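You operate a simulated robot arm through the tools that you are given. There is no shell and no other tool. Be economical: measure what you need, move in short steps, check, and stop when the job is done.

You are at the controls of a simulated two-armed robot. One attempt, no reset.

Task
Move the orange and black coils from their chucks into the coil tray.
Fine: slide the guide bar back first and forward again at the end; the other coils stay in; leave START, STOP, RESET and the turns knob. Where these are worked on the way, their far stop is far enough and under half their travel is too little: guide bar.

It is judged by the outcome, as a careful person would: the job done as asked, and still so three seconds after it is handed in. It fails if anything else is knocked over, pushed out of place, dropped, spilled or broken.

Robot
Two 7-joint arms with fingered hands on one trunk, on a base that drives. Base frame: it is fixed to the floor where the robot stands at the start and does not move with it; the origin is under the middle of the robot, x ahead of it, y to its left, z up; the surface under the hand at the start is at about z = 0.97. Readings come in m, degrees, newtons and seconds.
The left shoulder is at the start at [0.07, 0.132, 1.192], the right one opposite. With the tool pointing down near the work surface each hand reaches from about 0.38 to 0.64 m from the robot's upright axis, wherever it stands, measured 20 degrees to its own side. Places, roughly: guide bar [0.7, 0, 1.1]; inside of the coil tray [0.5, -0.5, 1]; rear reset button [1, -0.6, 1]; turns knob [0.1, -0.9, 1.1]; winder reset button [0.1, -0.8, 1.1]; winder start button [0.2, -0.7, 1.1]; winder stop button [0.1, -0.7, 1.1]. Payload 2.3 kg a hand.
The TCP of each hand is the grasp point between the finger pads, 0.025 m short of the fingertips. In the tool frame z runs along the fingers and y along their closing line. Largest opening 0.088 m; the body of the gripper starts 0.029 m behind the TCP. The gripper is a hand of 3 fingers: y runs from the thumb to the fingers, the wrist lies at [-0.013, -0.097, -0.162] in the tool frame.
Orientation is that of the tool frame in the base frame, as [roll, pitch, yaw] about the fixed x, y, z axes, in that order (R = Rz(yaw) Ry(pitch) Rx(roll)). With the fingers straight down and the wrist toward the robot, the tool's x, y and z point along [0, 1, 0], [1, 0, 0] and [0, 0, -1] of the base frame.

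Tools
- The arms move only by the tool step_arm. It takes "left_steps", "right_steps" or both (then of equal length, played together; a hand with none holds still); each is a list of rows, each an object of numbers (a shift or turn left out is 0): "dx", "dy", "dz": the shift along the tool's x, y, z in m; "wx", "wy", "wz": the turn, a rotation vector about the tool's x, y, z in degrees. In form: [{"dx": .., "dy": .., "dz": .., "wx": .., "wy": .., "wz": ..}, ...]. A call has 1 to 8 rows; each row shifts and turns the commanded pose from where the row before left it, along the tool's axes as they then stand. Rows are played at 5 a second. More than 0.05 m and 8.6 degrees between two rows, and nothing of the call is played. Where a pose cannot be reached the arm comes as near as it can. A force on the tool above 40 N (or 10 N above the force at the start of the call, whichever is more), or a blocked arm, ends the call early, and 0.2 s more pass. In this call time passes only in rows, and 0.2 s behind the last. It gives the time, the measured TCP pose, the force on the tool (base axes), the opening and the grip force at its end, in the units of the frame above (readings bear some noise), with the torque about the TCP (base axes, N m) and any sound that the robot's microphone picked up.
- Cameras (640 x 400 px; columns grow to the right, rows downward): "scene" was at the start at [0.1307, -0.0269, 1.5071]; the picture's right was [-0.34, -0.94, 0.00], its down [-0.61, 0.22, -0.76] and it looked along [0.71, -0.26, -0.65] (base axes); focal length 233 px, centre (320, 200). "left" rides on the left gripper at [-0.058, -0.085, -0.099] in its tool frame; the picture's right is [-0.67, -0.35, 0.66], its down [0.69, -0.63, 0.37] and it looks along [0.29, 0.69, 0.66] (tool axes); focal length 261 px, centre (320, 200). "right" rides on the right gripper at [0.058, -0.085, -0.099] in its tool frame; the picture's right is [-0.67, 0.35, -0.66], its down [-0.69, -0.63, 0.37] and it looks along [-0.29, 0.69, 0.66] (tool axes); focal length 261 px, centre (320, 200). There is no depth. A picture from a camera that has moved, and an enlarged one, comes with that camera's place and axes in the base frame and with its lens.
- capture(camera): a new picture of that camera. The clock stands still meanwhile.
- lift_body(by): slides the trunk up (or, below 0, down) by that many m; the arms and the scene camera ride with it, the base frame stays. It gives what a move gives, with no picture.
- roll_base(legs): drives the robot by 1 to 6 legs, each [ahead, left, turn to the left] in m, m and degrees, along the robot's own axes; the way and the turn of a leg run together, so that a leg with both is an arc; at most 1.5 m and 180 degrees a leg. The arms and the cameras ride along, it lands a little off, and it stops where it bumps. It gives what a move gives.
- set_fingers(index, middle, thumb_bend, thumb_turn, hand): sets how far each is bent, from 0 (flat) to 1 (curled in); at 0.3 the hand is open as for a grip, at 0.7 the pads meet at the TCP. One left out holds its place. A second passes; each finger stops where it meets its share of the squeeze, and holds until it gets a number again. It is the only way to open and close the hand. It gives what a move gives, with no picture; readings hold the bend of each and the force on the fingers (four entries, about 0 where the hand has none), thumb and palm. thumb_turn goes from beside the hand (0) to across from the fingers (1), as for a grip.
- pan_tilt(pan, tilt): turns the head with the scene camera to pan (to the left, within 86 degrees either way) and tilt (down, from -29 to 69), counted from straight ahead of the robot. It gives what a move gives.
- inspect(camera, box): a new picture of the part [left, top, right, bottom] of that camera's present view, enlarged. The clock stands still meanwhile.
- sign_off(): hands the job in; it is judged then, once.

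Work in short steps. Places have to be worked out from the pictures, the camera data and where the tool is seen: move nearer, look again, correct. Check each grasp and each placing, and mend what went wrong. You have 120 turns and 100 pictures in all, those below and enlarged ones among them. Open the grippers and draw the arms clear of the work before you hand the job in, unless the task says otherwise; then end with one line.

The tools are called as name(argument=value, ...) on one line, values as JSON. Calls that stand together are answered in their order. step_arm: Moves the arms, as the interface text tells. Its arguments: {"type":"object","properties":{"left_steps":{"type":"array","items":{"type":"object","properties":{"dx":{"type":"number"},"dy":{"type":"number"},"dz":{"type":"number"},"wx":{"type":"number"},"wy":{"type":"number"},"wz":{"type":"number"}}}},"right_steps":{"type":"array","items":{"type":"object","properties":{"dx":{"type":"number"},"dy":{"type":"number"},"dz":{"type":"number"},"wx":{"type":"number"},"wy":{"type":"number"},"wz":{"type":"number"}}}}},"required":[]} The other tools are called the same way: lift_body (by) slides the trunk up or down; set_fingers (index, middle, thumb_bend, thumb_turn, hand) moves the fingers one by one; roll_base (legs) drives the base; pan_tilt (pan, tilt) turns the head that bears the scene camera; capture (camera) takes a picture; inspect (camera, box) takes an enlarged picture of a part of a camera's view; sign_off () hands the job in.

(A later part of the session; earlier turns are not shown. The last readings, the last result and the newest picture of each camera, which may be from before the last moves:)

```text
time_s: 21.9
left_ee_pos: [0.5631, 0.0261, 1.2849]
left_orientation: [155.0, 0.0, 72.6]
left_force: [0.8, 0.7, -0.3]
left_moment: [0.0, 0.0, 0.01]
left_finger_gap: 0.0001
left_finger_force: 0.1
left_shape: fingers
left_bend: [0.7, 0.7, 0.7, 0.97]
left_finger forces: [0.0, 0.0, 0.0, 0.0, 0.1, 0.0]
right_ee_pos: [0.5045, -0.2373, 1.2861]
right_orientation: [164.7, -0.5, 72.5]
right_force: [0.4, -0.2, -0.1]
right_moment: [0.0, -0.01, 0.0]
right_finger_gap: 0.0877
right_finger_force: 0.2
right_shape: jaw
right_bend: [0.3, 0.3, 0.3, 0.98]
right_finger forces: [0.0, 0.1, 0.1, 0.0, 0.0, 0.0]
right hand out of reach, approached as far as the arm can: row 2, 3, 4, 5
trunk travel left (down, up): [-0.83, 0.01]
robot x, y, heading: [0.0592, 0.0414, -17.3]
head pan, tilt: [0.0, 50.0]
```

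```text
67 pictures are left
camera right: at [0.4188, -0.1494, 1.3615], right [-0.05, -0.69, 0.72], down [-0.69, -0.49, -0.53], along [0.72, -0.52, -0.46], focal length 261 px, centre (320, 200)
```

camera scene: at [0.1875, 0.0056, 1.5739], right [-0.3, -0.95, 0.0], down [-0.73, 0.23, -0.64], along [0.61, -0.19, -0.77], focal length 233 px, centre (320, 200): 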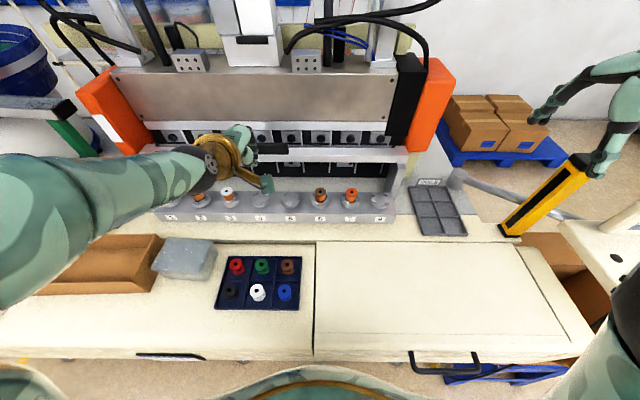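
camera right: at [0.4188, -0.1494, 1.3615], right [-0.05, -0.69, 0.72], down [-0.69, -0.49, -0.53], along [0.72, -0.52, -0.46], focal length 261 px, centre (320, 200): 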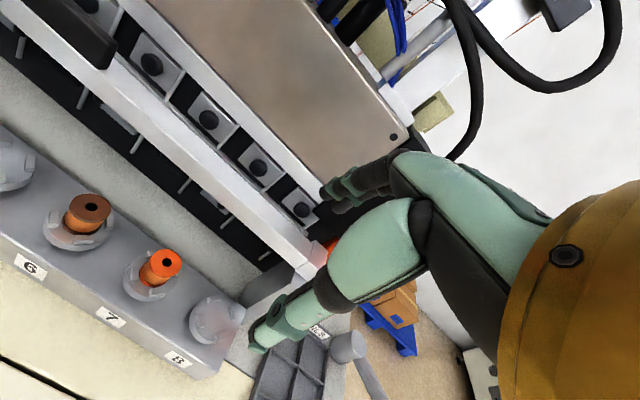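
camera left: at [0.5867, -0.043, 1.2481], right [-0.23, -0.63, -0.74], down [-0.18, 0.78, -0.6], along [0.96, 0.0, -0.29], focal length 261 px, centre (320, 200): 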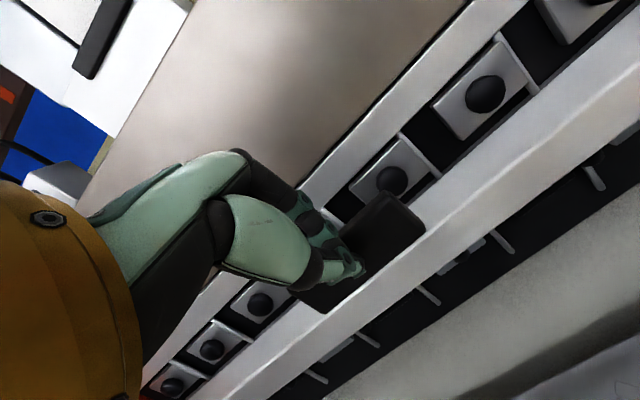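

The hand is at n≈0.552, e≈0.075, z 1.286; I move it over the coil to about z 1.15 and look again.

step_arm(right_steps=[{"dx": 0.0125, "dy": 0.0085, "dz": 0.036}, {"dx": 0.0125, "dy": 0.0085, "dz": 0.036}, {"dx": 0.0125, "dy": 0.0085, "dz": 0.036}, {"dx": 0.0125, "dy": 0.0085, "dz": 0.03}])

capture(camera="right")

capture(camera="scene")

```text
time_s: 22.9
left_ee_pos: [0.5645, 0.0265, 1.284]
left_orientation: [155.0, 0.1, 72.6]
left_force: [-0.2, -0.8, -0.4]
left_moment: [0.03, 0.02, 0.02]
left_finger_gap: 0.0002
left_finger_force: 0.0
left_shape: fingers
left_bend: [0.7, 0.7, 0.7, 0.97]
left_finger forces: [0.0, 0.1, 0.1, 0.1, 0.0, 0.0]
right_ee_pos: [0.5875, -0.2075, 1.1603]
right_orientation: [165.1, 0.3, 72.5]
right_force: [-0.2, 0.2, 0.2]
right_moment: [0.04, 0.02, 0.02]
right_finger_gap: 0.0875
right_finger_force: 0.1
right_shape: jaw
right_bend: [0.3, 0.3, 0.3, 0.98]
right_finger forces: [0.0, 0.1, 0.1, 0.1, 0.0, 0.0]
trunk travel left (down, up): [-0.83, 0.01]
robot x, y, heading: [0.0635, 0.0418, -17.2]
head pan, tilt: [0.0, 50.0]
```

```text
66 pictures are left
camera right: at [0.5015, -0.1194, 1.2335], right [-0.04, -0.69, 0.73], down [-0.7, -0.5, -0.51], along [0.72, -0.53, -0.46], focal length 261 px, centre (320, 200)
```

right: 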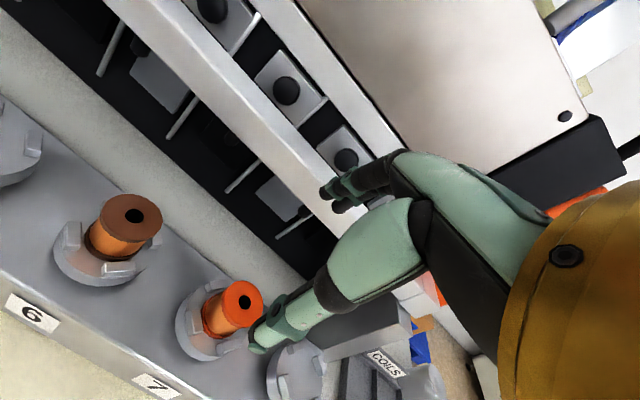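

```text
65 pictures are left
camera scene: at [0.1883, 0.0068, 1.5739], right [-0.3, -0.95, 0.0], down [-0.73, 0.23, -0.64], along [0.61, -0.19, -0.77], focal length 233 px, centre (320, 200)
```

scene: 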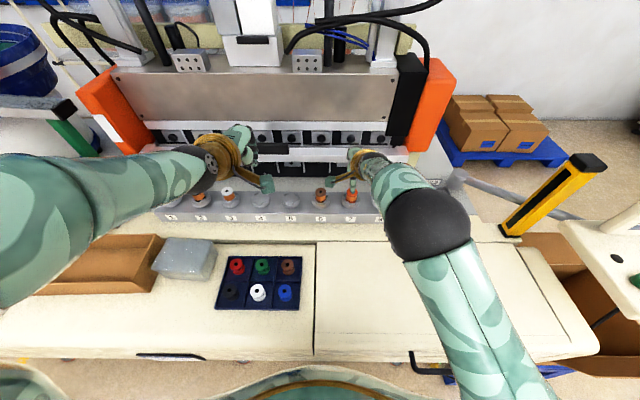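

Coil estimated at [0.590,-0.216]; I correct slightly and descend to z≈1.09, then check alignment.

step_arm(right_steps=[{"dx": -0.0035, "dy": -0.0067, "dz": 0.0345}, {"dx": -0.0035, "dy": -0.0067, "dz": 0.0345}])

capture(camera="right")

inspect(camera="scene", box=[280, 130, 420, 230])

inspect(camera="left", box=[320, 0, 640, 200])

```text
time_s: 23.6
left_ee_pos: [0.5636, 0.0239, 1.2828]
left_orientation: [155.0, -0.1, 72.5]
left_force: [-0.1, 0.2, -0.5]
left_moment: [0.01, 0.02, -0.03]
left_finger_gap: 0.0
left_finger_force: 0.0
left_shape: fingers
left_bend: [0.7, 0.7, 0.7, 0.97]
left_finger forces: [0.1, 0.0, 0.0, 0.1, 0.0, 0.0]
right_ee_pos: [0.5907, -0.2204, 1.0908]
right_orientation: [165.0, 0.0, 72.5]
right_force: [-0.4, 0.3, 0.3]
right_moment: [0.01, -0.03, 0.02]
right_finger_gap: 0.0879
right_finger_force: 0.0
right_shape: jaw
right_bend: [0.3, 0.3, 0.3, 0.98]
right_finger forces: [0.0, 0.0, 0.1, 0.1, 0.0, 0.1]
trunk travel left (down, up): [-0.83, 0.01]
robot x, y, heading: [0.0612, 0.0422, -17.5]
head pan, tilt: [0.0, 50.0]
```

```text
64 pictures are left
camera right: at [0.5049, -0.1311, 1.1644], right [-0.04, -0.69, 0.72], down [-0.7, -0.5, -0.52], along [0.72, -0.53, -0.46], focal length 261 px, centre (320, 200)
```

right: 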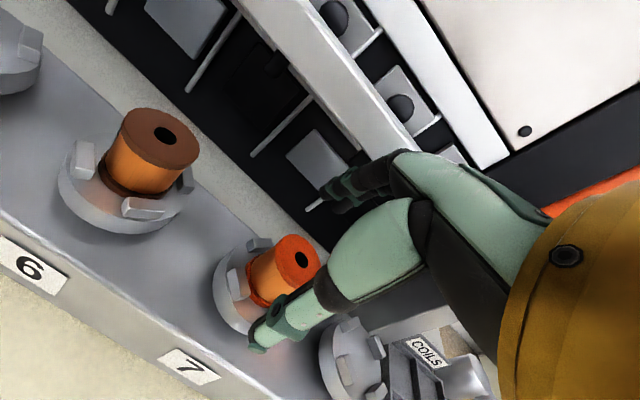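

```text
4.00 times, centred on (350, 180) of scene
camera zoom: at [0.1884, 0.0034, 1.5738], right [-0.3, -0.95, 0.0], down [-0.73, 0.23, -0.64], along [0.61, -0.19, -0.77], focal length 932 px, centre (200, 280)
```

zoom: 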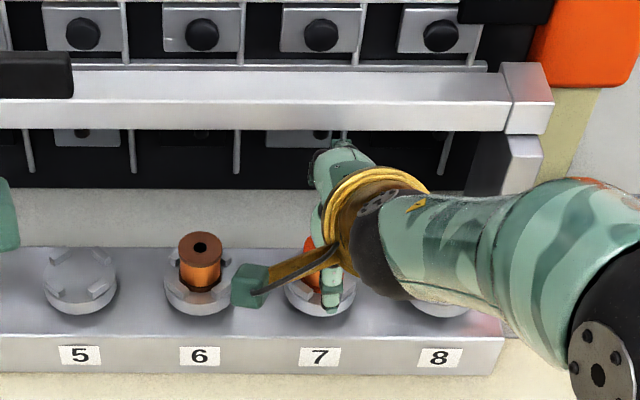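

```text
2.00 times, centred on (480, 100) of left
camera zoom: at [0.4337, 0.0039, 1.3379], right [-0.24, -0.63, -0.74], down [-0.19, 0.78, -0.6], along [0.95, 0.0, -0.31], focal length 521 px, centre (0, 400)
```

zoom: 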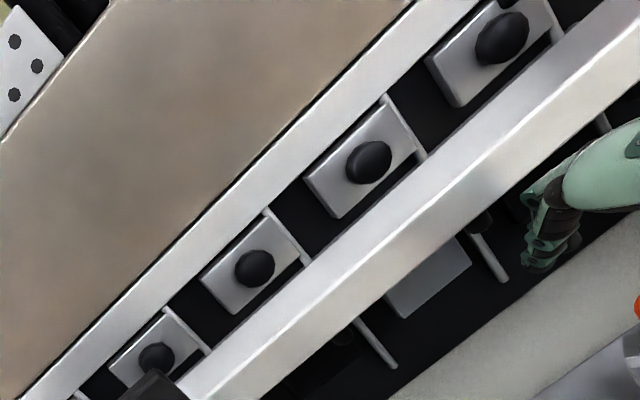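

The hand is centred on the coil (about [0.592,-0.220]), thumb in front and fingers behind between the prongs. I descend to z≈1.058.

step_arm(right_steps=[{"dy": -0.0035, "dz": 0.0165}, {"dy": -0.0035, "dz": 0.0155}])

capture(camera="right")

```text
time_s: 24.1
left_ee_pos: [0.5637, 0.0237, 1.2836]
left_orientation: [155.0, 0.0, 72.6]
left_force: [-0.7, 0.7, -0.5]
left_moment: [-0.01, 0.0, 0.01]
left_finger_gap: 0.0
left_finger_force: 0.2
left_shape: fingers
left_bend: [0.7, 0.7, 0.7, 0.97]
left_finger forces: [0.0, 0.1, 0.1, 0.0, 0.0, 0.0]
right_ee_pos: [0.5906, -0.2182, 1.0573]
right_orientation: [165.0, 0.0, 72.4]
right_force: [0.4, -0.5, -0.2]
right_moment: [0.03, -0.03, 0.02]
right_finger_gap: 0.0878
right_finger_force: 0.0
right_shape: jaw
right_bend: [0.3, 0.3, 0.3, 0.98]
right_finger forces: [0.1, 0.0, 0.1, 0.0, 0.0, 0.0]
trunk travel left (down, up): [-0.83, 0.01]
robot x, y, heading: [0.0608, 0.0414, -17.3]
head pan, tilt: [0.0, 50.0]
```

```text
61 pictures are left
camera right: at [0.5062, -0.13, 1.1315], right [-0.04, -0.69, 0.72], down [-0.7, -0.5, -0.52], along [0.72, -0.52, -0.46], focal length 261 px, centre (320, 200)
```

right: 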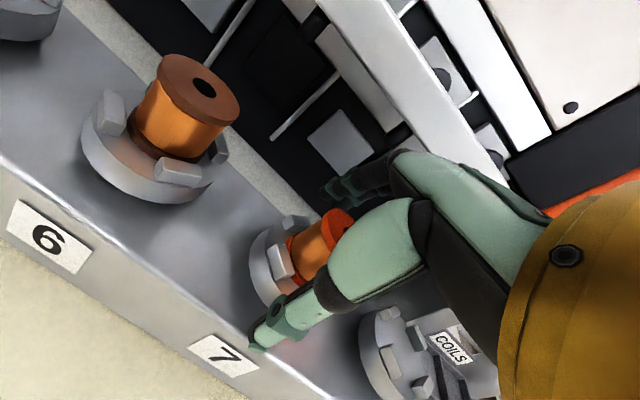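

No contact and the coil sits between thumb and fingers, so I close the right hand on it.

set_fingers(hand="right", index=0.7, middle=0.7, thumb_bend=0.7)

capture(camera="right")

```text
time_s: 25.1
left_ee_pos: [0.5613, 0.0255, 1.2851]
left_orientation: [154.9, -0.1, 72.6]
left_force: [-0.4, 0.4, -0.1]
left_moment: [0.0, 0.04, 0.0]
left_finger_gap: 0.0002
left_finger_force: 0.1
left_shape: fingers
left_bend: [0.7, 0.7, 0.7, 0.97]
left_finger forces: [0.0, 0.1, 0.0, 0.1, 0.0, 0.0]
right_ee_pos: [0.5894, -0.2191, 1.0593]
right_orientation: [164.9, 0.1, 72.4]
right_force: [-4.6, -0.1, -1.4]
right_moment: [-0.01, 0.16, 0.1]
right_finger_gap: 0.0455
right_finger_force: 17.8
right_shape: fingers
right_bend: [0.57, 0.6, 0.46, 0.97]
right_finger forces: [8.4, 7.4, 0.0, 0.1, 20.1, 0.0]
trunk travel left (down, up): [-0.83, 0.01]
robot x, y, heading: [0.064, 0.0445, -17.5]
head pan, tilt: [0.0, 50.0]
```

```text
60 pictures are left
camera right: at [0.5037, -0.1288, 1.1327], right [-0.04, -0.69, 0.72], down [-0.69, -0.5, -0.52], along [0.72, -0.52, -0.46], focal length 261 px, centre (320, 200)
```

right: 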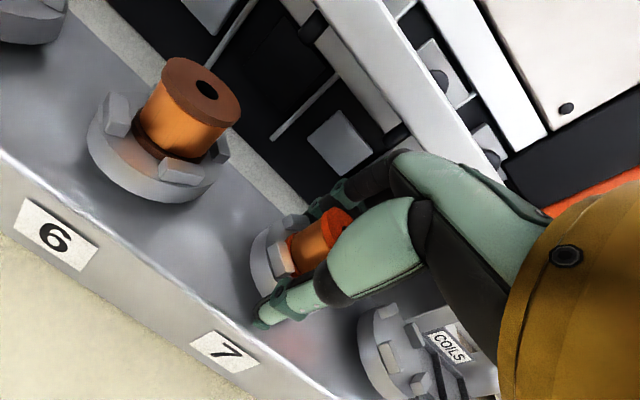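

Coil gripped (index 8, middle 7, thumb 20 N). I lift straight up gently.

step_arm(right_steps=[{"dy": 0.0026, "dz": -0.0097}, {"dy": 0.0026, "dz": -0.0097}, {"dy": 0.0052, "dz": -0.0193}])

capture(camera="right")

```text
time_s: 25.9
left_ee_pos: [0.563, 0.0261, 1.2836]
left_orientation: [154.9, 0.0, 72.5]
left_force: [0.8, 0.7, -0.5]
left_moment: [-0.01, -0.01, -0.02]
left_finger_gap: 0.0001
left_finger_force: 0.0
left_shape: fingers
left_bend: [0.7, 0.7, 0.7, 0.97]
left_finger forces: [0.0, 0.1, 0.0, 0.1, 0.1, 0.0]
right_ee_pos: [0.5913, -0.2178, 1.1004]
right_orientation: [165.1, 0.1, 72.5]
right_force: [0.4, 0.3, -0.1]
right_moment: [0.0, -0.01, 0.0]
right_finger_gap: 0.0214
right_finger_force: 8.8
right_shape: fingers
right_bend: [0.64, 0.65, 0.58, 0.96]
right_finger forces: [4.5, 4.2, 0.0, 0.1, 8.9, 0.1]
trunk travel left (down, up): [-0.83, 0.01]
robot x, y, heading: [0.0636, 0.0415, -17.3]
head pan, tilt: [0.0, 50.0]
```

```text
59 pictures are left
camera right: at [0.5059, -0.1287, 1.1733], right [-0.04, -0.69, 0.72], down [-0.7, -0.5, -0.52], along [0.72, -0.53, -0.46], focal length 261 px, centre (320, 200)
```

right: 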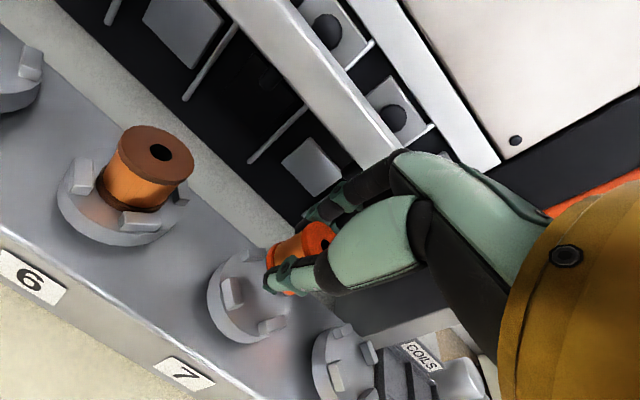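

Orange coil is out of the chuck and held. I lift it higher and pull it back clear of the other chucks.

step_arm(right_steps=[{"dy": 0.009, "dz": -0.033}, {"dy": 0.009, "dz": -0.033}, {"dy": 0.008, "dz": -0.03}, {"dy": -0.035, "dz": -0.009}, {"dy": -0.035, "dz": -0.009}])

roll_base(legs=[[0, -0.12, 0]])

capture(camera="scene")

capture(camera="right")

```text
time_s: 27.1
left_ee_pos: [0.5607, 0.0281, 1.2835]
left_orientation: [154.8, 0.1, 72.6]
left_force: [-0.2, 0.6, -0.5]
left_moment: [-0.03, -0.02, 0.03]
left_finger_gap: 0.0002
left_finger_force: 0.1
left_shape: fingers
left_bend: [0.7, 0.7, 0.7, 0.97]
left_finger forces: [0.0, 0.1, 0.1, 0.0, 0.1, 0.1]
right_ee_pos: [0.5196, -0.201, 1.1998]
right_orientation: [164.9, -0.9, 71.5]
right_force: [-0.7, 0.1, -0.2]
right_moment: [-0.02, -0.02, -0.04]
right_finger_gap: 0.0209
right_finger_force: 8.4
right_shape: fingers
right_bend: [0.64, 0.65, 0.58, 0.96]
right_finger forces: [4.7, 4.0, 0.0, 0.1, 8.8, 0.0]
trunk travel left (down, up): [-0.83, 0.01]
robot x, y, heading: [0.0603, 0.0445, -17.5]
head pan, tilt: [0.0, 50.0]
```

```text
time_s: 28.4
left_ee_pos: [0.5281, -0.0833, 1.2835]
left_orientation: [155.0, 0.2, 72.6]
left_force: [0.1, 0.3, -0.6]
left_moment: [0.01, 0.01, -0.01]
left_finger_gap: 0.0
left_finger_force: 0.1
left_shape: fingers
left_bend: [0.7, 0.7, 0.7, 0.97]
left_finger forces: [0.0, 0.0, 0.0, 0.1, 0.0, 0.0]
right_ee_pos: [0.4875, -0.3075, 1.1992]
right_orientation: [164.9, -0.6, 72.2]
right_force: [-0.5, 1.0, -1.4]
right_moment: [-0.01, -0.01, -0.04]
right_finger_gap: 0.0209
right_finger_force: 8.2
right_shape: fingers
right_bend: [0.64, 0.65, 0.58, 0.96]
right_finger forces: [4.7, 3.9, 0.0, 0.0, 8.9, 0.1]
trunk travel left (down, up): [-0.83, 0.01]
robot x, y, heading: [0.0275, -0.07, -17.7]
head pan, tilt: [0.0, 50.0]
```

```text
58 pictures are left
camera scene: at [0.1526, -0.1018, 1.574], right [-0.3, -0.95, 0.0], down [-0.73, 0.23, -0.64], along [0.61, -0.2, -0.77], focal length 233 px, centre (320, 200)
```

scene: 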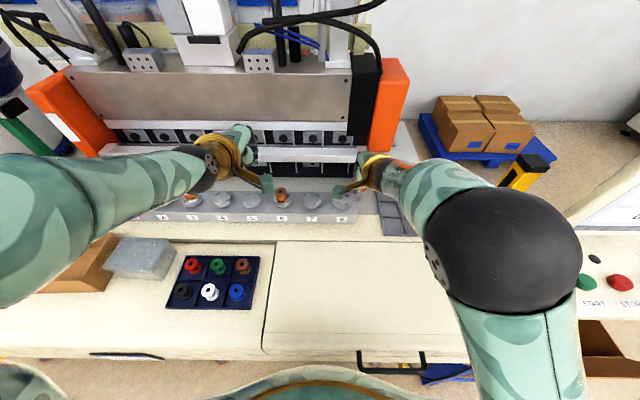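

```text
57 pictures are left
camera right: at [0.4023, -0.22, 1.274], right [-0.05, -0.7, 0.72], down [-0.7, -0.49, -0.53], along [0.72, -0.53, -0.46], focal length 261 px, centre (320, 200)
```

right: 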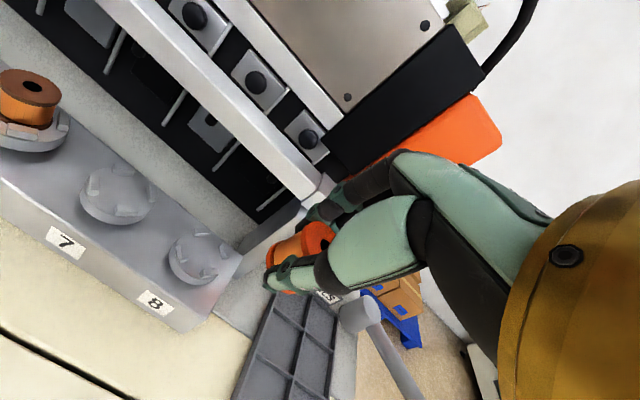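

Plan: orange goes into the tray's right column, middle row (e≈0.34, n≈0.628). I shift the base another 0.06 m right and move the hand over there at height.

roll_base(legs=[[0, -0.06, 0]])

step_arm(right_steps=[{"dx": -0.033}, {"dx": -0.033}, {"dx": -0.033}, {"dx": -0.033}, {"dy": 0.03, "dz": 0.0085}, {"dy": 0.03, "dz": 0.0085}])

capture(camera="scene")

capture(camera="right")

```text
time_s: 29.4
left_ee_pos: [0.5121, -0.1342, 1.2825]
left_orientation: [155.0, 0.5, 72.5]
left_force: [-0.4, 1.3, -1.3]
left_moment: [-0.05, 0.0, -0.04]
left_finger_gap: 0.0
left_finger_force: 0.1
left_shape: fingers
left_bend: [0.7, 0.7, 0.7, 0.97]
left_finger forces: [0.1, 0.0, 0.1, 0.0, 0.1, 0.1]
right_ee_pos: [0.471, -0.363, 1.1997]
right_orientation: [164.9, -1.0, 71.9]
right_force: [0.6, -0.3, -0.1]
right_moment: [-0.05, 0.0, 0.0]
right_finger_gap: 0.0207
right_finger_force: 8.8
right_shape: fingers
right_bend: [0.64, 0.65, 0.58, 0.96]
right_finger forces: [4.8, 4.0, 0.0, 0.0, 8.9, 0.1]
trunk travel left (down, up): [-0.83, 0.01]
robot x, y, heading: [0.0106, -0.1296, -17.4]
head pan, tilt: [0.0, 50.0]
```

```text
time_s: 30.8
left_ee_pos: [0.5124, -0.1435, 1.2835]
left_orientation: [155.2, 0.1, 72.8]
left_force: [0.4, -0.1, -0.1]
left_moment: [-0.04, 0.01, -0.01]
left_finger_gap: 0.0
left_finger_force: 0.0
left_shape: fingers
left_bend: [0.7, 0.7, 0.7, 0.97]
left_finger forces: [0.0, 0.1, 0.0, 0.0, 0.0, 0.0]
right_ee_pos: [0.4905, -0.5148, 1.1956]
right_orientation: [165.0, -1.4, 71.9]
right_force: [0.0, -0.1, -1.1]
right_moment: [-0.01, -0.01, 0.0]
right_finger_gap: 0.021
right_finger_force: 8.4
right_shape: fingers
right_bend: [0.64, 0.65, 0.58, 0.96]
right_finger forces: [4.7, 4.1, 0.1, 0.1, 8.9, 0.1]
trunk travel left (down, up): [-0.83, 0.01]
robot x, y, heading: [0.0087, -0.1313, -17.1]
head pan, tilt: [0.0, 50.0]
```

```text
56 pictures are left
camera scene: at [0.1364, -0.1642, 1.5738], right [-0.3, -0.95, 0.0], down [-0.73, 0.23, -0.64], along [0.61, -0.19, -0.77], focal length 233 px, centre (320, 200)
```

scene: 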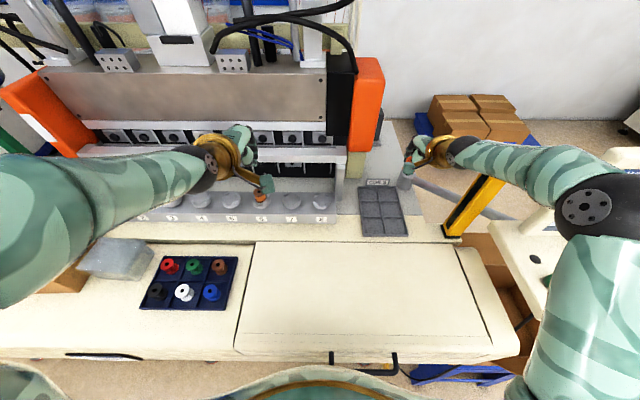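

```text
55 pictures are left
camera right: at [0.4056, -0.4263, 1.2699], right [-0.05, -0.7, 0.71], down [-0.7, -0.48, -0.53], along [0.72, -0.52, -0.46], focal length 261 px, centre (320, 200)
```

right: 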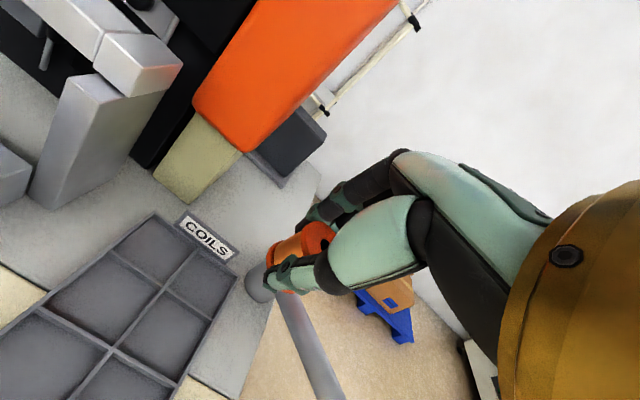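

The elbow is swinging over the winder panel, so I use the left column instead: middle-left cell at e≈0.277, n≈0.635. I move left and lower to z≈1.065.

step_arm(right_steps=[{"dx": 0.033}, {"dx": 0.033}, {"dy": -0.006, "dz": 0.032}, {"dy": -0.006, "dz": 0.032}, {"dy": -0.006, "dz": 0.032}, {"dy": -0.006, "dz": 0.032}])

capture(camera="right")

capture(camera="scene")

```text
time_s: 32.2
left_ee_pos: [0.5105, -0.1438, 1.2837]
left_orientation: [155.0, -0.1, 72.7]
left_force: [-0.4, -0.9, 0.1]
left_moment: [-0.02, -0.02, -0.01]
left_finger_gap: 0.0001
left_finger_force: 0.0
left_shape: fingers
left_bend: [0.7, 0.7, 0.7, 0.97]
left_finger forces: [0.1, 0.0, 0.0, 0.1, 0.0, 0.1]
right_ee_pos: [0.5203, -0.4519, 1.0669]
right_orientation: [164.9, -1.3, 72.1]
right_force: [-0.3, -0.5, -0.7]
right_moment: [0.0, 0.01, 0.03]
right_finger_gap: 0.0205
right_finger_force: 8.6
right_shape: fingers
right_bend: [0.64, 0.65, 0.59, 0.96]
right_finger forces: [4.7, 4.3, 0.1, 0.1, 8.8, 0.0]
trunk travel left (down, up): [-0.83, 0.01]
robot x, y, heading: [0.0118, -0.1309, -17.3]
head pan, tilt: [0.0, 50.0]
```

```text
54 pictures are left
camera right: at [0.4352, -0.3636, 1.1417], right [-0.05, -0.7, 0.71], down [-0.7, -0.48, -0.53], along [0.72, -0.52, -0.46], focal length 261 px, centre (320, 200)
```

right: 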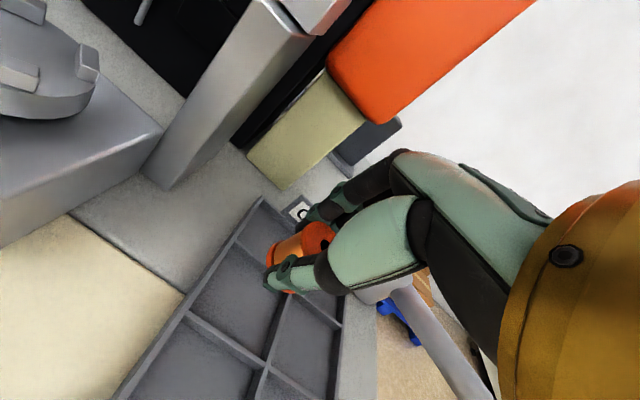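

```text
53 pictures are left
camera scene: at [0.1345, -0.1646, 1.5739], right [-0.3, -0.95, 0.0], down [-0.73, 0.23, -0.64], along [0.61, -0.19, -0.77], focal length 233 px, centre (320, 200)
```

scene: 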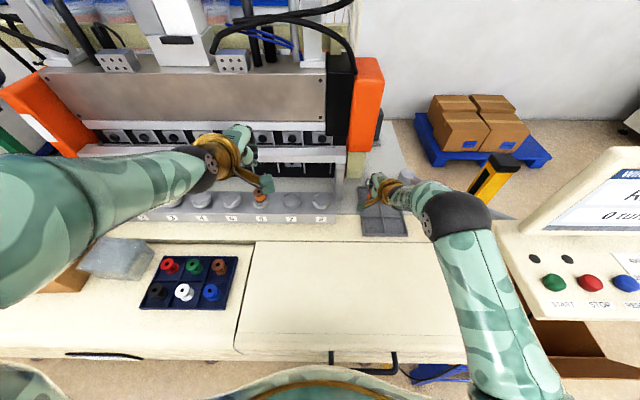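

The coil hovers over the middle-left cell; I zoom in to check the coil's attitude and height.

inspect(camera="right", box=[200, 170, 400, 330])

inspect(camera="scene", box=[330, 150, 450, 250])

```text
2.50 times, centred on (300, 250) of right
camera zoom: at [0.4352, -0.3636, 1.1417], right [-0.05, -0.7, 0.71], down [-0.7, -0.48, -0.53], along [0.72, -0.52, -0.46], focal length 652 px, centre (370, 75)
```

zoom: 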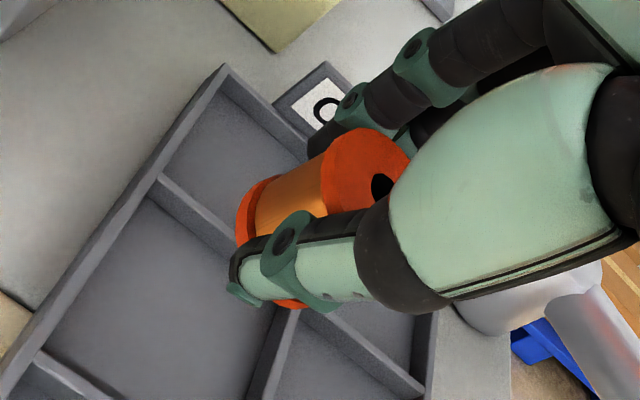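

```text
4.00 times, centred on (390, 200) of scene
camera zoom: at [0.1345, -0.1646, 1.5739], right [-0.3, -0.95, 0.0], down [-0.73, 0.23, -0.64], along [0.61, -0.19, -0.77], focal length 932 px, centre (40, 200)
```

zoom: 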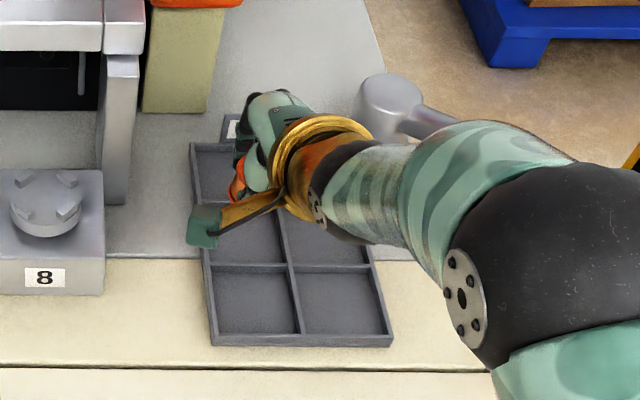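

The coil is upright, bottom about 0.04 m below the TCP. I lower it 0.042 m to near the cell floor.

step_arm(right_steps=[{"dy": -0.0036, "dz": 0.0135}, {"dy": -0.0036, "dz": 0.0135}, {"dy": -0.0036, "dz": 0.0135}])

inspect(camera="right", box=[200, 170, 400, 330])

```text
time_s: 33.0
left_ee_pos: [0.5099, -0.1425, 1.2841]
left_orientation: [154.9, 0.0, 72.8]
left_force: [-0.3, 0.6, 0.0]
left_moment: [-0.02, 0.03, -0.01]
left_finger_gap: 0.0
left_finger_force: 0.0
left_shape: fingers
left_bend: [0.7, 0.7, 0.7, 0.97]
left_finger forces: [0.0, 0.1, 0.0, 0.1, 0.0, 0.1]
right_ee_pos: [0.5208, -0.4505, 1.0255]
right_orientation: [164.8, -1.4, 72.0]
right_force: [0.1, 0.0, -0.7]
right_moment: [0.0, -0.02, 0.02]
right_finger_gap: 0.0207
right_finger_force: 8.8
right_shape: fingers
right_bend: [0.64, 0.65, 0.59, 0.96]
right_finger forces: [4.5, 4.2, 0.0, 0.0, 8.7, 0.1]
trunk travel left (down, up): [-0.83, 0.01]
robot x, y, heading: [0.0094, -0.1258, -17.5]
head pan, tilt: [0.0, 50.0]
```

```text
2.50 times, centred on (300, 250) of right
camera zoom: at [0.4345, -0.3625, 1.1012], right [-0.06, -0.7, 0.71], down [-0.7, -0.48, -0.53], along [0.72, -0.52, -0.46], focal length 652 px, centre (370, 75)
```

zoom: 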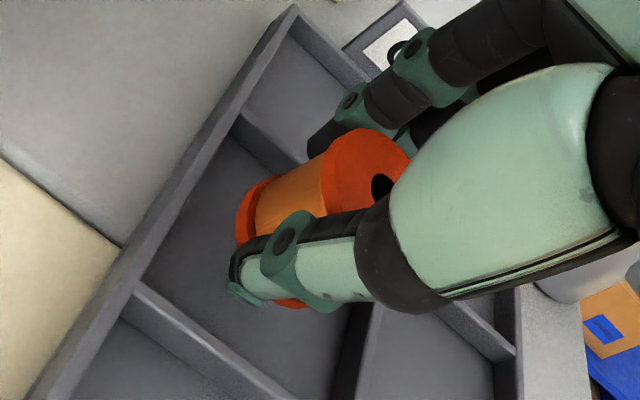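

The coil is inside the cell with no contact yet. I lower by small steps until it touches.

step_arm(right_steps=[{"dy": -0.0013, "dz": 0.005}, {"dy": -0.0013, "dz": 0.005}])

inspect(camera="right", box=[200, 170, 400, 330])

```text
time_s: 33.6
left_ee_pos: [0.5097, -0.1428, 1.2841]
left_orientation: [155.0, 0.0, 72.7]
left_force: [0.4, -0.9, -0.9]
left_moment: [-0.03, -0.04, -0.03]
left_finger_gap: 0.0
left_finger_force: 0.1
left_shape: fingers
left_bend: [0.7, 0.7, 0.7, 0.97]
left_finger forces: [0.0, 0.0, 0.1, 0.0, 0.0, 0.0]
right_ee_pos: [0.5195, -0.451, 1.014]
right_orientation: [164.9, -1.4, 71.9]
right_force: [0.0, -0.4, -0.7]
right_moment: [0.01, 0.05, -0.02]
right_finger_gap: 0.0209
right_finger_force: 9.1
right_shape: fingers
right_bend: [0.64, 0.65, 0.59, 0.96]
right_finger forces: [4.6, 4.2, 0.0, 0.1, 8.8, 0.0]
trunk travel left (down, up): [-0.83, 0.01]
robot x, y, heading: [0.0099, -0.1256, -17.1]
head pan, tilt: [0.0, 50.0]
```

```text
2.50 times, centred on (300, 250) of right
camera zoom: at [0.4341, -0.3627, 1.0903], right [-0.05, -0.7, 0.71], down [-0.7, -0.48, -0.53], along [0.72, -0.52, -0.46], focal length 652 px, centre (370, 75)
```

zoom: 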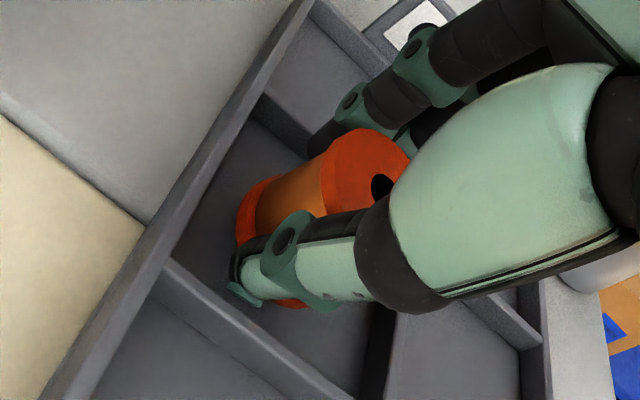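

Still free. Lower a few more millimetres, watching the force.

step_arm(right_steps=[{"dy": -0.001, "dz": 0.004}, {"dy": -0.001, "dz": 0.004}])

inspect(camera="right", box=[200, 170, 400, 330])

```text
time_s: 34.2
left_ee_pos: [0.5066, -0.1414, 1.2845]
left_orientation: [154.9, 0.1, 72.8]
left_force: [0.5, 0.0, 0.5]
left_moment: [-0.01, -0.03, 0.02]
left_finger_gap: 0.0
left_finger_force: 0.0
left_shape: fingers
left_bend: [0.7, 0.7, 0.7, 0.97]
left_finger forces: [0.1, 0.0, 0.0, 0.0, 0.0, 0.0]
right_ee_pos: [0.5189, -0.4496, 1.0087]
right_orientation: [164.6, -1.4, 72.0]
right_force: [1.4, 0.6, 6.8]
right_moment: [0.04, 0.08, -0.03]
right_finger_gap: 0.0208
right_finger_force: 12.3
right_shape: fingers
right_bend: [0.63, 0.64, 0.6, 0.96]
right_finger forces: [6.0, 4.9, 0.1, 0.0, 13.0, 0.0]
trunk travel left (down, up): [-0.83, 0.01]
robot x, y, heading: [0.0105, -0.1302, -17.5]
head pan, tilt: [0.0, 50.0]
```

```text
2.50 times, centred on (300, 250) of right
camera zoom: at [0.4327, -0.3619, 1.0831], right [-0.06, -0.7, 0.71], down [-0.69, -0.48, -0.54], along [0.72, -0.52, -0.46], focal length 652 px, centre (370, 75)
```

zoom: 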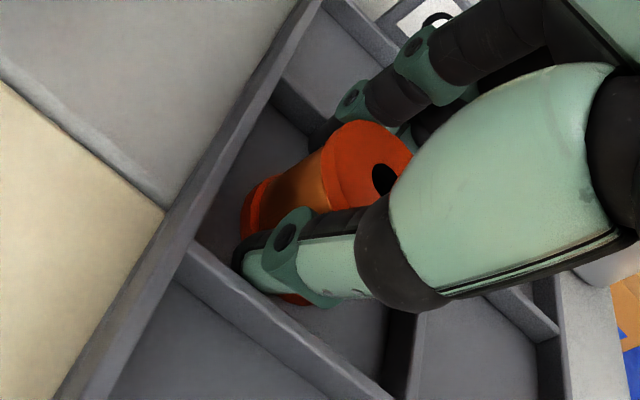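

Coil touches the floor (about 7 N). I open just enough to release within the cell, then check.

set_fingers(hand="right", index=0.57, middle=0.57, thumb_bend=0.5)

inspect(camera="right", box=[200, 170, 400, 330])

```text
time_s: 35.2
left_ee_pos: [0.5075, -0.1406, 1.2852]
left_orientation: [155.0, 0.1, 72.8]
left_force: [-0.4, -0.8, 0.5]
left_moment: [0.0, -0.01, -0.02]
left_finger_gap: 0.0
left_finger_force: 0.1
left_shape: fingers
left_bend: [0.7, 0.7, 0.7, 0.97]
left_finger forces: [0.0, 0.0, 0.1, 0.0, 0.1, 0.1]
right_ee_pos: [0.5179, -0.4497, 1.0079]
right_orientation: [164.8, -1.3, 72.1]
right_force: [2.6, -0.4, 13.3]
right_moment: [0.19, 0.13, -0.05]
right_finger_gap: 0.0273
right_finger_force: 7.6
right_shape: fingers
right_bend: [0.56, 0.56, 0.56, 0.97]
right_finger forces: [0.1, 0.0, 0.0, 0.0, 15.6, 0.0]
trunk travel left (down, up): [-0.83, 0.01]
robot x, y, heading: [0.0125, -0.1235, -17.4]
head pan, tilt: [0.0, 50.0]
```

```text
2.50 times, centred on (300, 250) of right
camera zoom: at [0.4328, -0.3607, 1.0832], right [-0.06, -0.7, 0.71], down [-0.69, -0.48, -0.53], along [0.72, -0.52, -0.46], focal length 652 px, centre (370, 75)
```

zoom: 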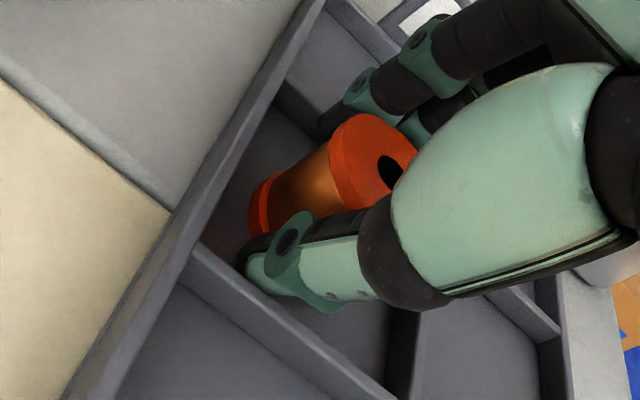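

The fingers are off but the thumb presses on the tray, so I rise 1 cm along the fingers.

step_arm(right_steps=[{"dz": -0.005}, {"dz": -0.005}])

inspect(camera="right", box=[200, 170, 400, 330])

```text
time_s: 35.8
left_ee_pos: [0.5097, -0.1435, 1.2842]
left_orientation: [155.0, 0.0, 72.8]
left_force: [-0.3, 0.9, 0.8]
left_moment: [0.0, 0.03, 0.03]
left_finger_gap: 0.0
left_finger_force: 0.1
left_shape: fingers
left_bend: [0.7, 0.7, 0.7, 0.97]
left_finger forces: [0.0, 0.1, 0.1, 0.1, 0.0, 0.1]
right_ee_pos: [0.5167, -0.4494, 1.0161]
right_orientation: [165.0, -1.3, 72.1]
right_force: [3.3, -1.8, 1.0]
right_moment: [-0.02, -0.06, 0.0]
right_finger_gap: 0.0296
right_finger_force: 1.6
right_shape: fingers
right_bend: [0.56, 0.56, 0.54, 0.98]
right_finger forces: [0.1, 0.0, 0.0, 0.0, 3.5, 0.0]
trunk travel left (down, up): [-0.83, 0.01]
robot x, y, heading: [0.0099, -0.1263, -17.1]
head pan, tilt: [0.0, 50.0]
```

```text
2.50 times, centred on (300, 250) of right
camera zoom: at [0.4312, -0.3625, 1.0912], right [-0.05, -0.71, 0.71], down [-0.7, -0.48, -0.53], along [0.72, -0.52, -0.46], focal length 652 px, centre (370, 75)
```

zoom: 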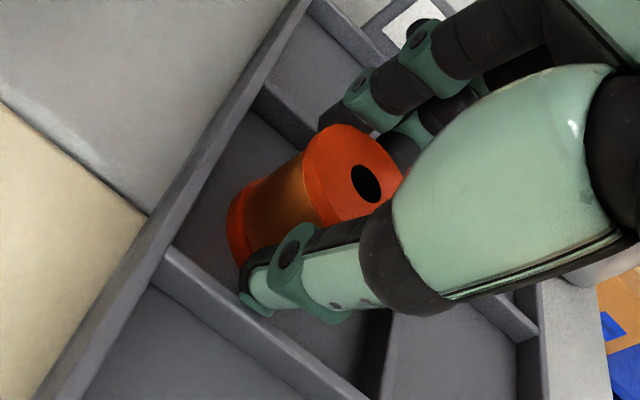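

The coil stands free in the cell. I withdraw along the fingers and then fully upward.

step_arm(right_steps=[{"dy": 0.002, "dz": -0.008}, {"dy": 0.002, "dz": -0.012}, {"dy": 0.005, "dz": -0.03}, {"dy": 0.008, "dz": -0.04}, {"dy": 0.008, "dz": -0.04}])

set_fingers(hand="right", index=0.3, middle=0.3, thumb_bend=0.3)

capture(camera="right")

```text
time_s: 37.0
left_ee_pos: [0.5085, -0.1424, 1.2845]
left_orientation: [155.0, -0.1, 72.7]
left_force: [-0.2, -0.7, 0.2]
left_moment: [0.03, -0.02, 0.02]
left_finger_gap: 0.0
left_finger_force: 0.1
left_shape: fingers
left_bend: [0.7, 0.7, 0.7, 0.97]
left_finger forces: [0.1, 0.0, 0.1, 0.1, 0.1, 0.0]
right_ee_pos: [0.5047, -0.4475, 1.1489]
right_orientation: [164.9, -1.3, 72.0]
right_force: [-0.3, -0.6, 0.5]
right_moment: [0.03, 0.01, 0.02]
right_finger_gap: 0.0349
right_finger_force: 0.2
right_shape: fingers
right_bend: [0.56, 0.56, 0.5, 0.98]
right_finger forces: [0.0, 0.0, 0.1, 0.0, 0.0, 0.0]
trunk travel left (down, up): [-0.83, 0.01]
robot x, y, heading: [0.008, -0.127, -17.3]
head pan, tilt: [0.0, 50.0]
```

```text
time_s: 38.0
left_ee_pos: [0.5096, -0.1418, 1.2834]
left_orientation: [155.0, 0.1, 72.7]
left_force: [0.8, 0.7, 0.0]
left_moment: [0.01, -0.01, 0.0]
left_finger_gap: 0.0003
left_finger_force: 0.1
left_shape: fingers
left_bend: [0.7, 0.7, 0.7, 0.97]
left_finger forces: [0.1, 0.1, 0.0, 0.0, 0.0, 0.0]
right_ee_pos: [0.5071, -0.4488, 1.1489]
right_orientation: [164.9, -1.4, 71.9]
right_force: [0.4, 0.6, 0.7]
right_moment: [-0.03, 0.03, -0.02]
right_finger_gap: 0.084
right_finger_force: 0.0
right_shape: fingers
right_bend: [0.3, 0.3, 0.3, 0.98]
right_finger forces: [0.0, 0.0, 0.0, 0.1, 0.1, 0.1]
trunk travel left (down, up): [-0.83, 0.01]
robot x, y, heading: [0.0097, -0.1252, -17.2]
head pan, tilt: [0.0, 50.0]
```

```text
45 pictures are left
camera right: at [0.4213, -0.3617, 1.2242], right [-0.05, -0.7, 0.71], down [-0.7, -0.48, -0.53], along [0.72, -0.52, -0.46], focal length 261 px, centre (320, 200)
```

right: 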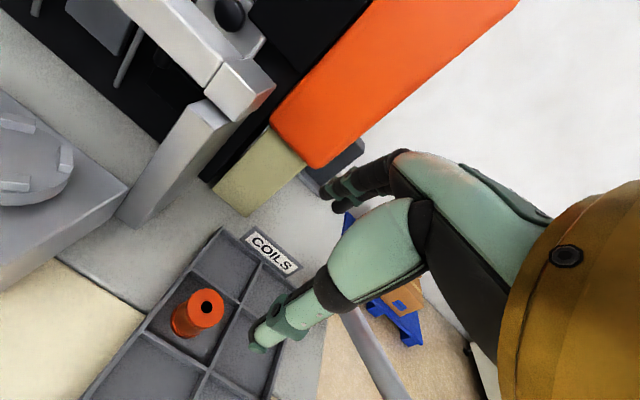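

Orange coil stands in the middle-left cell. I raise and retract the right hand, drive left partway, and check the left-side surroundings.

step_arm(right_steps=[{"dy": 0.009, "dz": -0.035}, {"dy": 0.009, "dz": -0.035}, {"dy": -0.03, "dz": -0.01}, {"dy": -0.03, "dz": -0.01}])

roll_base(legs=[[0, 0.3, 0]])

pan_tilt(pan=25, tilt=45)

capture(camera="scene")

```text
time_s: 39.0
left_ee_pos: [0.5067, -0.1414, 1.2859]
left_orientation: [154.8, -0.1, 72.7]
left_force: [-1.0, 0.2, 0.4]
left_moment: [-0.01, 0.01, 0.02]
left_finger_gap: 0.0
left_finger_force: 0.0
left_shape: fingers
left_bend: [0.7, 0.7, 0.7, 0.97]
left_finger forces: [0.0, 0.0, 0.0, 0.0, 0.1, 0.0]
right_ee_pos: [0.4444, -0.433, 1.2255]
right_orientation: [164.8, -1.4, 72.0]
right_force: [0.7, -0.2, 0.4]
right_moment: [-0.01, -0.02, 0.04]
right_finger_gap: 0.0842
right_finger_force: 0.0
right_shape: fingers
right_bend: [0.3, 0.3, 0.3, 0.98]
right_finger forces: [0.0, 0.1, 0.0, 0.1, 0.1, 0.0]
trunk travel left (down, up): [-0.83, 0.01]
robot x, y, heading: [0.012, -0.1247, -17.4]
head pan, tilt: [0.0, 50.0]
```

```text
time_s: 41.0
left_ee_pos: [0.5966, 0.1387, 1.2836]
left_orientation: [154.9, -0.1, 72.5]
left_force: [0.9, -0.5, -0.2]
left_moment: [0.0, 0.02, 0.05]
left_finger_gap: 0.0
left_finger_force: 0.0
left_shape: fingers
left_bend: [0.7, 0.7, 0.7, 0.97]
left_finger forces: [0.0, 0.0, 0.1, 0.0, 0.0, 0.1]
right_ee_pos: [0.5333, -0.1525, 1.2249]
right_orientation: [165.0, -1.5, 71.8]
right_force: [1.1, -0.7, 0.3]
right_moment: [0.01, 0.03, 0.02]
right_finger_gap: 0.0844
right_finger_force: 0.0
right_shape: fingers
right_bend: [0.3, 0.3, 0.3, 0.98]
right_finger forces: [0.0, 0.0, 0.0, 0.1, 0.1, 0.0]
trunk travel left (down, up): [-0.83, 0.01]
robot x, y, heading: [0.1003, 0.1587, -17.3]
head pan, tilt: [0.0, 50.0]
```

```text
time_s: 41.9
left_ee_pos: [0.5988, 0.1417, 1.2826]
left_orientation: [155.0, 0.1, 72.6]
left_force: [0.0, 1.3, 0.6]
left_moment: [-0.02, -0.02, -0.01]
left_finger_gap: 0.0001
left_finger_force: 0.0
left_shape: fingers
left_bend: [0.7, 0.7, 0.7, 0.97]
left_finger forces: [0.1, 0.0, 0.0, 0.0, 0.0, 0.0]
right_ee_pos: [0.5338, -0.149, 1.2255]
right_orientation: [164.9, -1.3, 71.8]
right_force: [0.3, -0.1, -0.1]
right_moment: [0.01, -0.01, 0.01]
right_finger_gap: 0.0842
right_finger_force: 0.2
right_shape: fingers
right_bend: [0.3, 0.3, 0.3, 0.98]
right_finger forces: [0.0, 0.0, 0.1, 0.1, 0.0, 0.0]
trunk travel left (down, up): [-0.83, 0.01]
robot x, y, heading: [0.0995, 0.1575, -17.6]
head pan, tilt: [25.0, 45.0]
```

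```text
44 pictures are left
camera scene: at [0.2297, 0.1555, 1.5809], right [0.13, -0.99, 0.0], down [-0.7, -0.09, -0.71], along [0.7, 0.09, -0.71], focal length 233 px, centre (320, 200)
```

scene: 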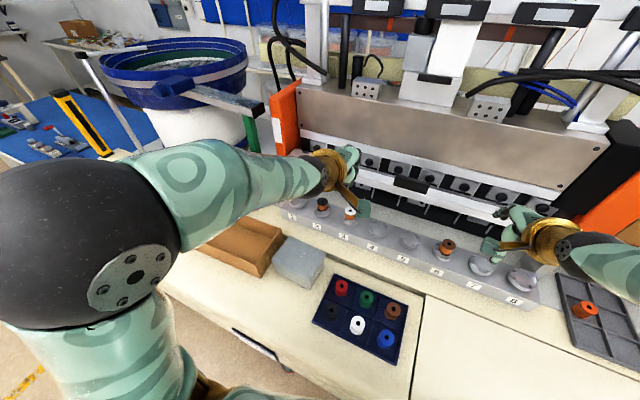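

The bowl feeder and controller box seem beyond the left arm's path (e < -0.7). I drive 0.15 m further left, then check again.

roll_base(legs=[[0, 0.15, 0]])

capture(camera="scene")

capture(camera="left")

```text
time_s: 43.3
left_ee_pos: [0.6411, 0.2796, 1.2834]
left_orientation: [155.0, -0.1, 72.5]
left_force: [-0.1, -1.4, -0.6]
left_moment: [0.01, 0.01, -0.01]
left_finger_gap: 0.0003
left_finger_force: 0.0
left_shape: fingers
left_bend: [0.7, 0.7, 0.7, 0.97]
left_finger forces: [0.0, 0.0, 0.0, 0.0, 0.0, 0.0]
right_ee_pos: [0.5792, -0.0107, 1.2243]
right_orientation: [164.9, -1.5, 71.7]
right_force: [0.1, -1.0, 0.3]
right_moment: [0.02, 0.01, 0.02]
right_finger_gap: 0.0845
right_finger_force: 0.0
right_shape: fingers
right_bend: [0.3, 0.3, 0.3, 0.98]
right_finger forces: [0.0, 0.0, 0.1, 0.1, 0.0, 0.1]
trunk travel left (down, up): [-0.83, 0.01]
robot x, y, heading: [0.1481, 0.2968, -17.6]
head pan, tilt: [25.0, 45.0]
```

```text
43 pictures are left
camera scene: at [0.2732, 0.2932, 1.581], right [0.13, -0.99, 0.0], down [-0.7, -0.09, -0.71], along [0.7, 0.09, -0.71], focal length 233 px, centre (320, 200)
```

scene: 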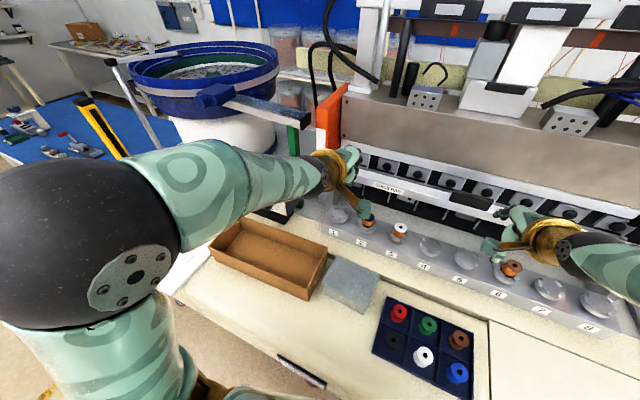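

```text
42 pictures are left
camera left: at [0.5118, 0.26, 1.3386], right [-0.24, -0.62, -0.74], down [-0.19, 0.78, -0.6], along [0.95, 0.0, -0.3], focal length 261 px, centre (320, 200)
```

left: 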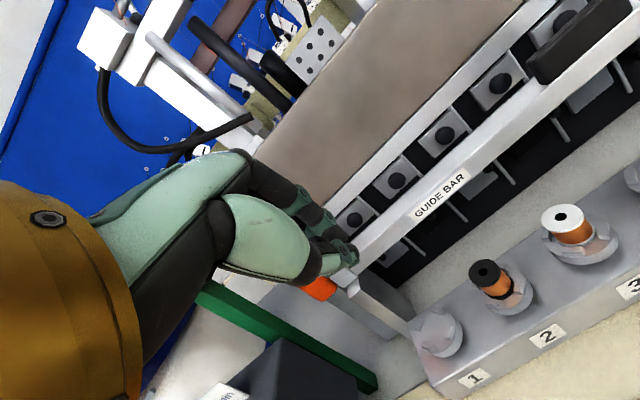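

The path is clear enough (green post at n≈0.67, e≈-0.66, my left hand at n≈0.53). I drive 0.14 m further left so the right hand can reach chuck 2.

roll_base(legs=[[0, 0.14, 0]])

pan_tilt(pan=0, tilt=50)

capture(camera="scene")

capture(camera="right")

```text
time_s: 44.6
left_ee_pos: [0.6843, 0.4151, 1.2842]
left_orientation: [155.0, -0.2, 72.5]
left_force: [-1.0, 0.2, 0.2]
left_moment: [0.0, -0.01, 0.0]
left_finger_gap: 0.0
left_finger_force: 0.0
left_shape: fingers
left_bend: [0.7, 0.7, 0.7, 0.97]
left_finger forces: [0.0, 0.0, 0.0, 0.1, 0.0, 0.0]
right_ee_pos: [0.6212, 0.1232, 1.2236]
right_orientation: [165.0, -1.5, 71.9]
right_force: [-0.3, -0.1, 0.5]
right_moment: [0.02, -0.01, 0.01]
right_finger_gap: 0.0847
right_finger_force: 0.0
right_shape: fingers
right_bend: [0.3, 0.3, 0.3, 0.98]
right_finger forces: [0.0, 0.1, 0.0, 0.0, 0.1, 0.1]
trunk travel left (down, up): [-0.83, 0.01]
robot x, y, heading: [0.1876, 0.4368, -17.1]
head pan, tilt: [25.0, 45.0]
```

```text
time_s: 45.5
left_ee_pos: [0.6851, 0.4196, 1.2824]
left_orientation: [155.0, 0.1, 72.5]
left_force: [0.2, 0.1, 0.3]
left_moment: [0.04, 0.01, -0.01]
left_finger_gap: 0.0001
left_finger_force: 0.1
left_shape: fingers
left_bend: [0.7, 0.7, 0.7, 0.97]
left_finger forces: [0.0, 0.0, 0.0, 0.1, 0.1, 0.0]
right_ee_pos: [0.6235, 0.1292, 1.2251]
right_orientation: [164.9, -1.3, 71.9]
right_force: [0.0, 0.0, -0.1]
right_moment: [0.05, 0.01, -0.01]
right_finger_gap: 0.0843
right_finger_force: 0.0
right_shape: fingers
right_bend: [0.3, 0.3, 0.3, 0.98]
right_finger forces: [0.1, 0.0, 0.0, 0.0, 0.1, 0.1]
trunk travel left (down, up): [-0.83, 0.01]
robot x, y, heading: [0.189, 0.4378, -17.6]
head pan, tilt: [0.0, 50.0]
```

```text
41 pictures are left
camera scene: at [0.3102, 0.4003, 1.574], right [-0.3, -0.95, 0.0], down [-0.73, 0.23, -0.64], along [0.61, -0.19, -0.77], focal length 233 px, centre (320, 200)
```

scene: 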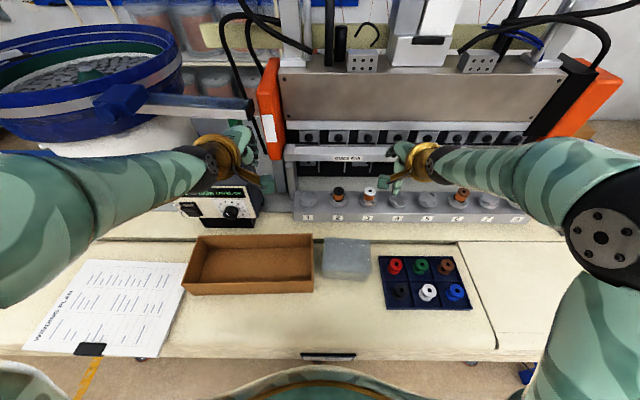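

```text
40 pictures are left
camera right: at [0.5372, 0.217, 1.3005], right [-0.06, -0.7, 0.71], down [-0.7, -0.48, -0.53], along [0.71, -0.52, -0.46], focal length 261 px, centre (320, 200)
```

right: 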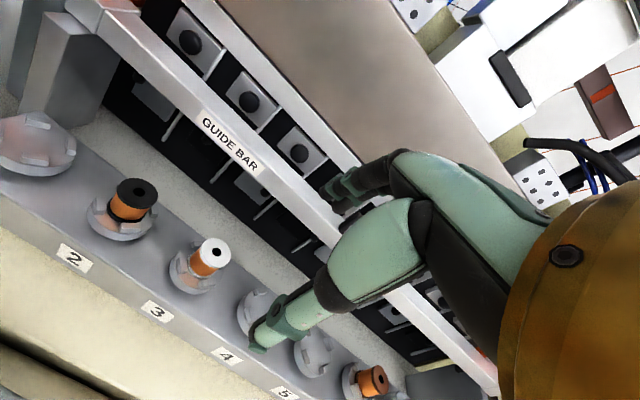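

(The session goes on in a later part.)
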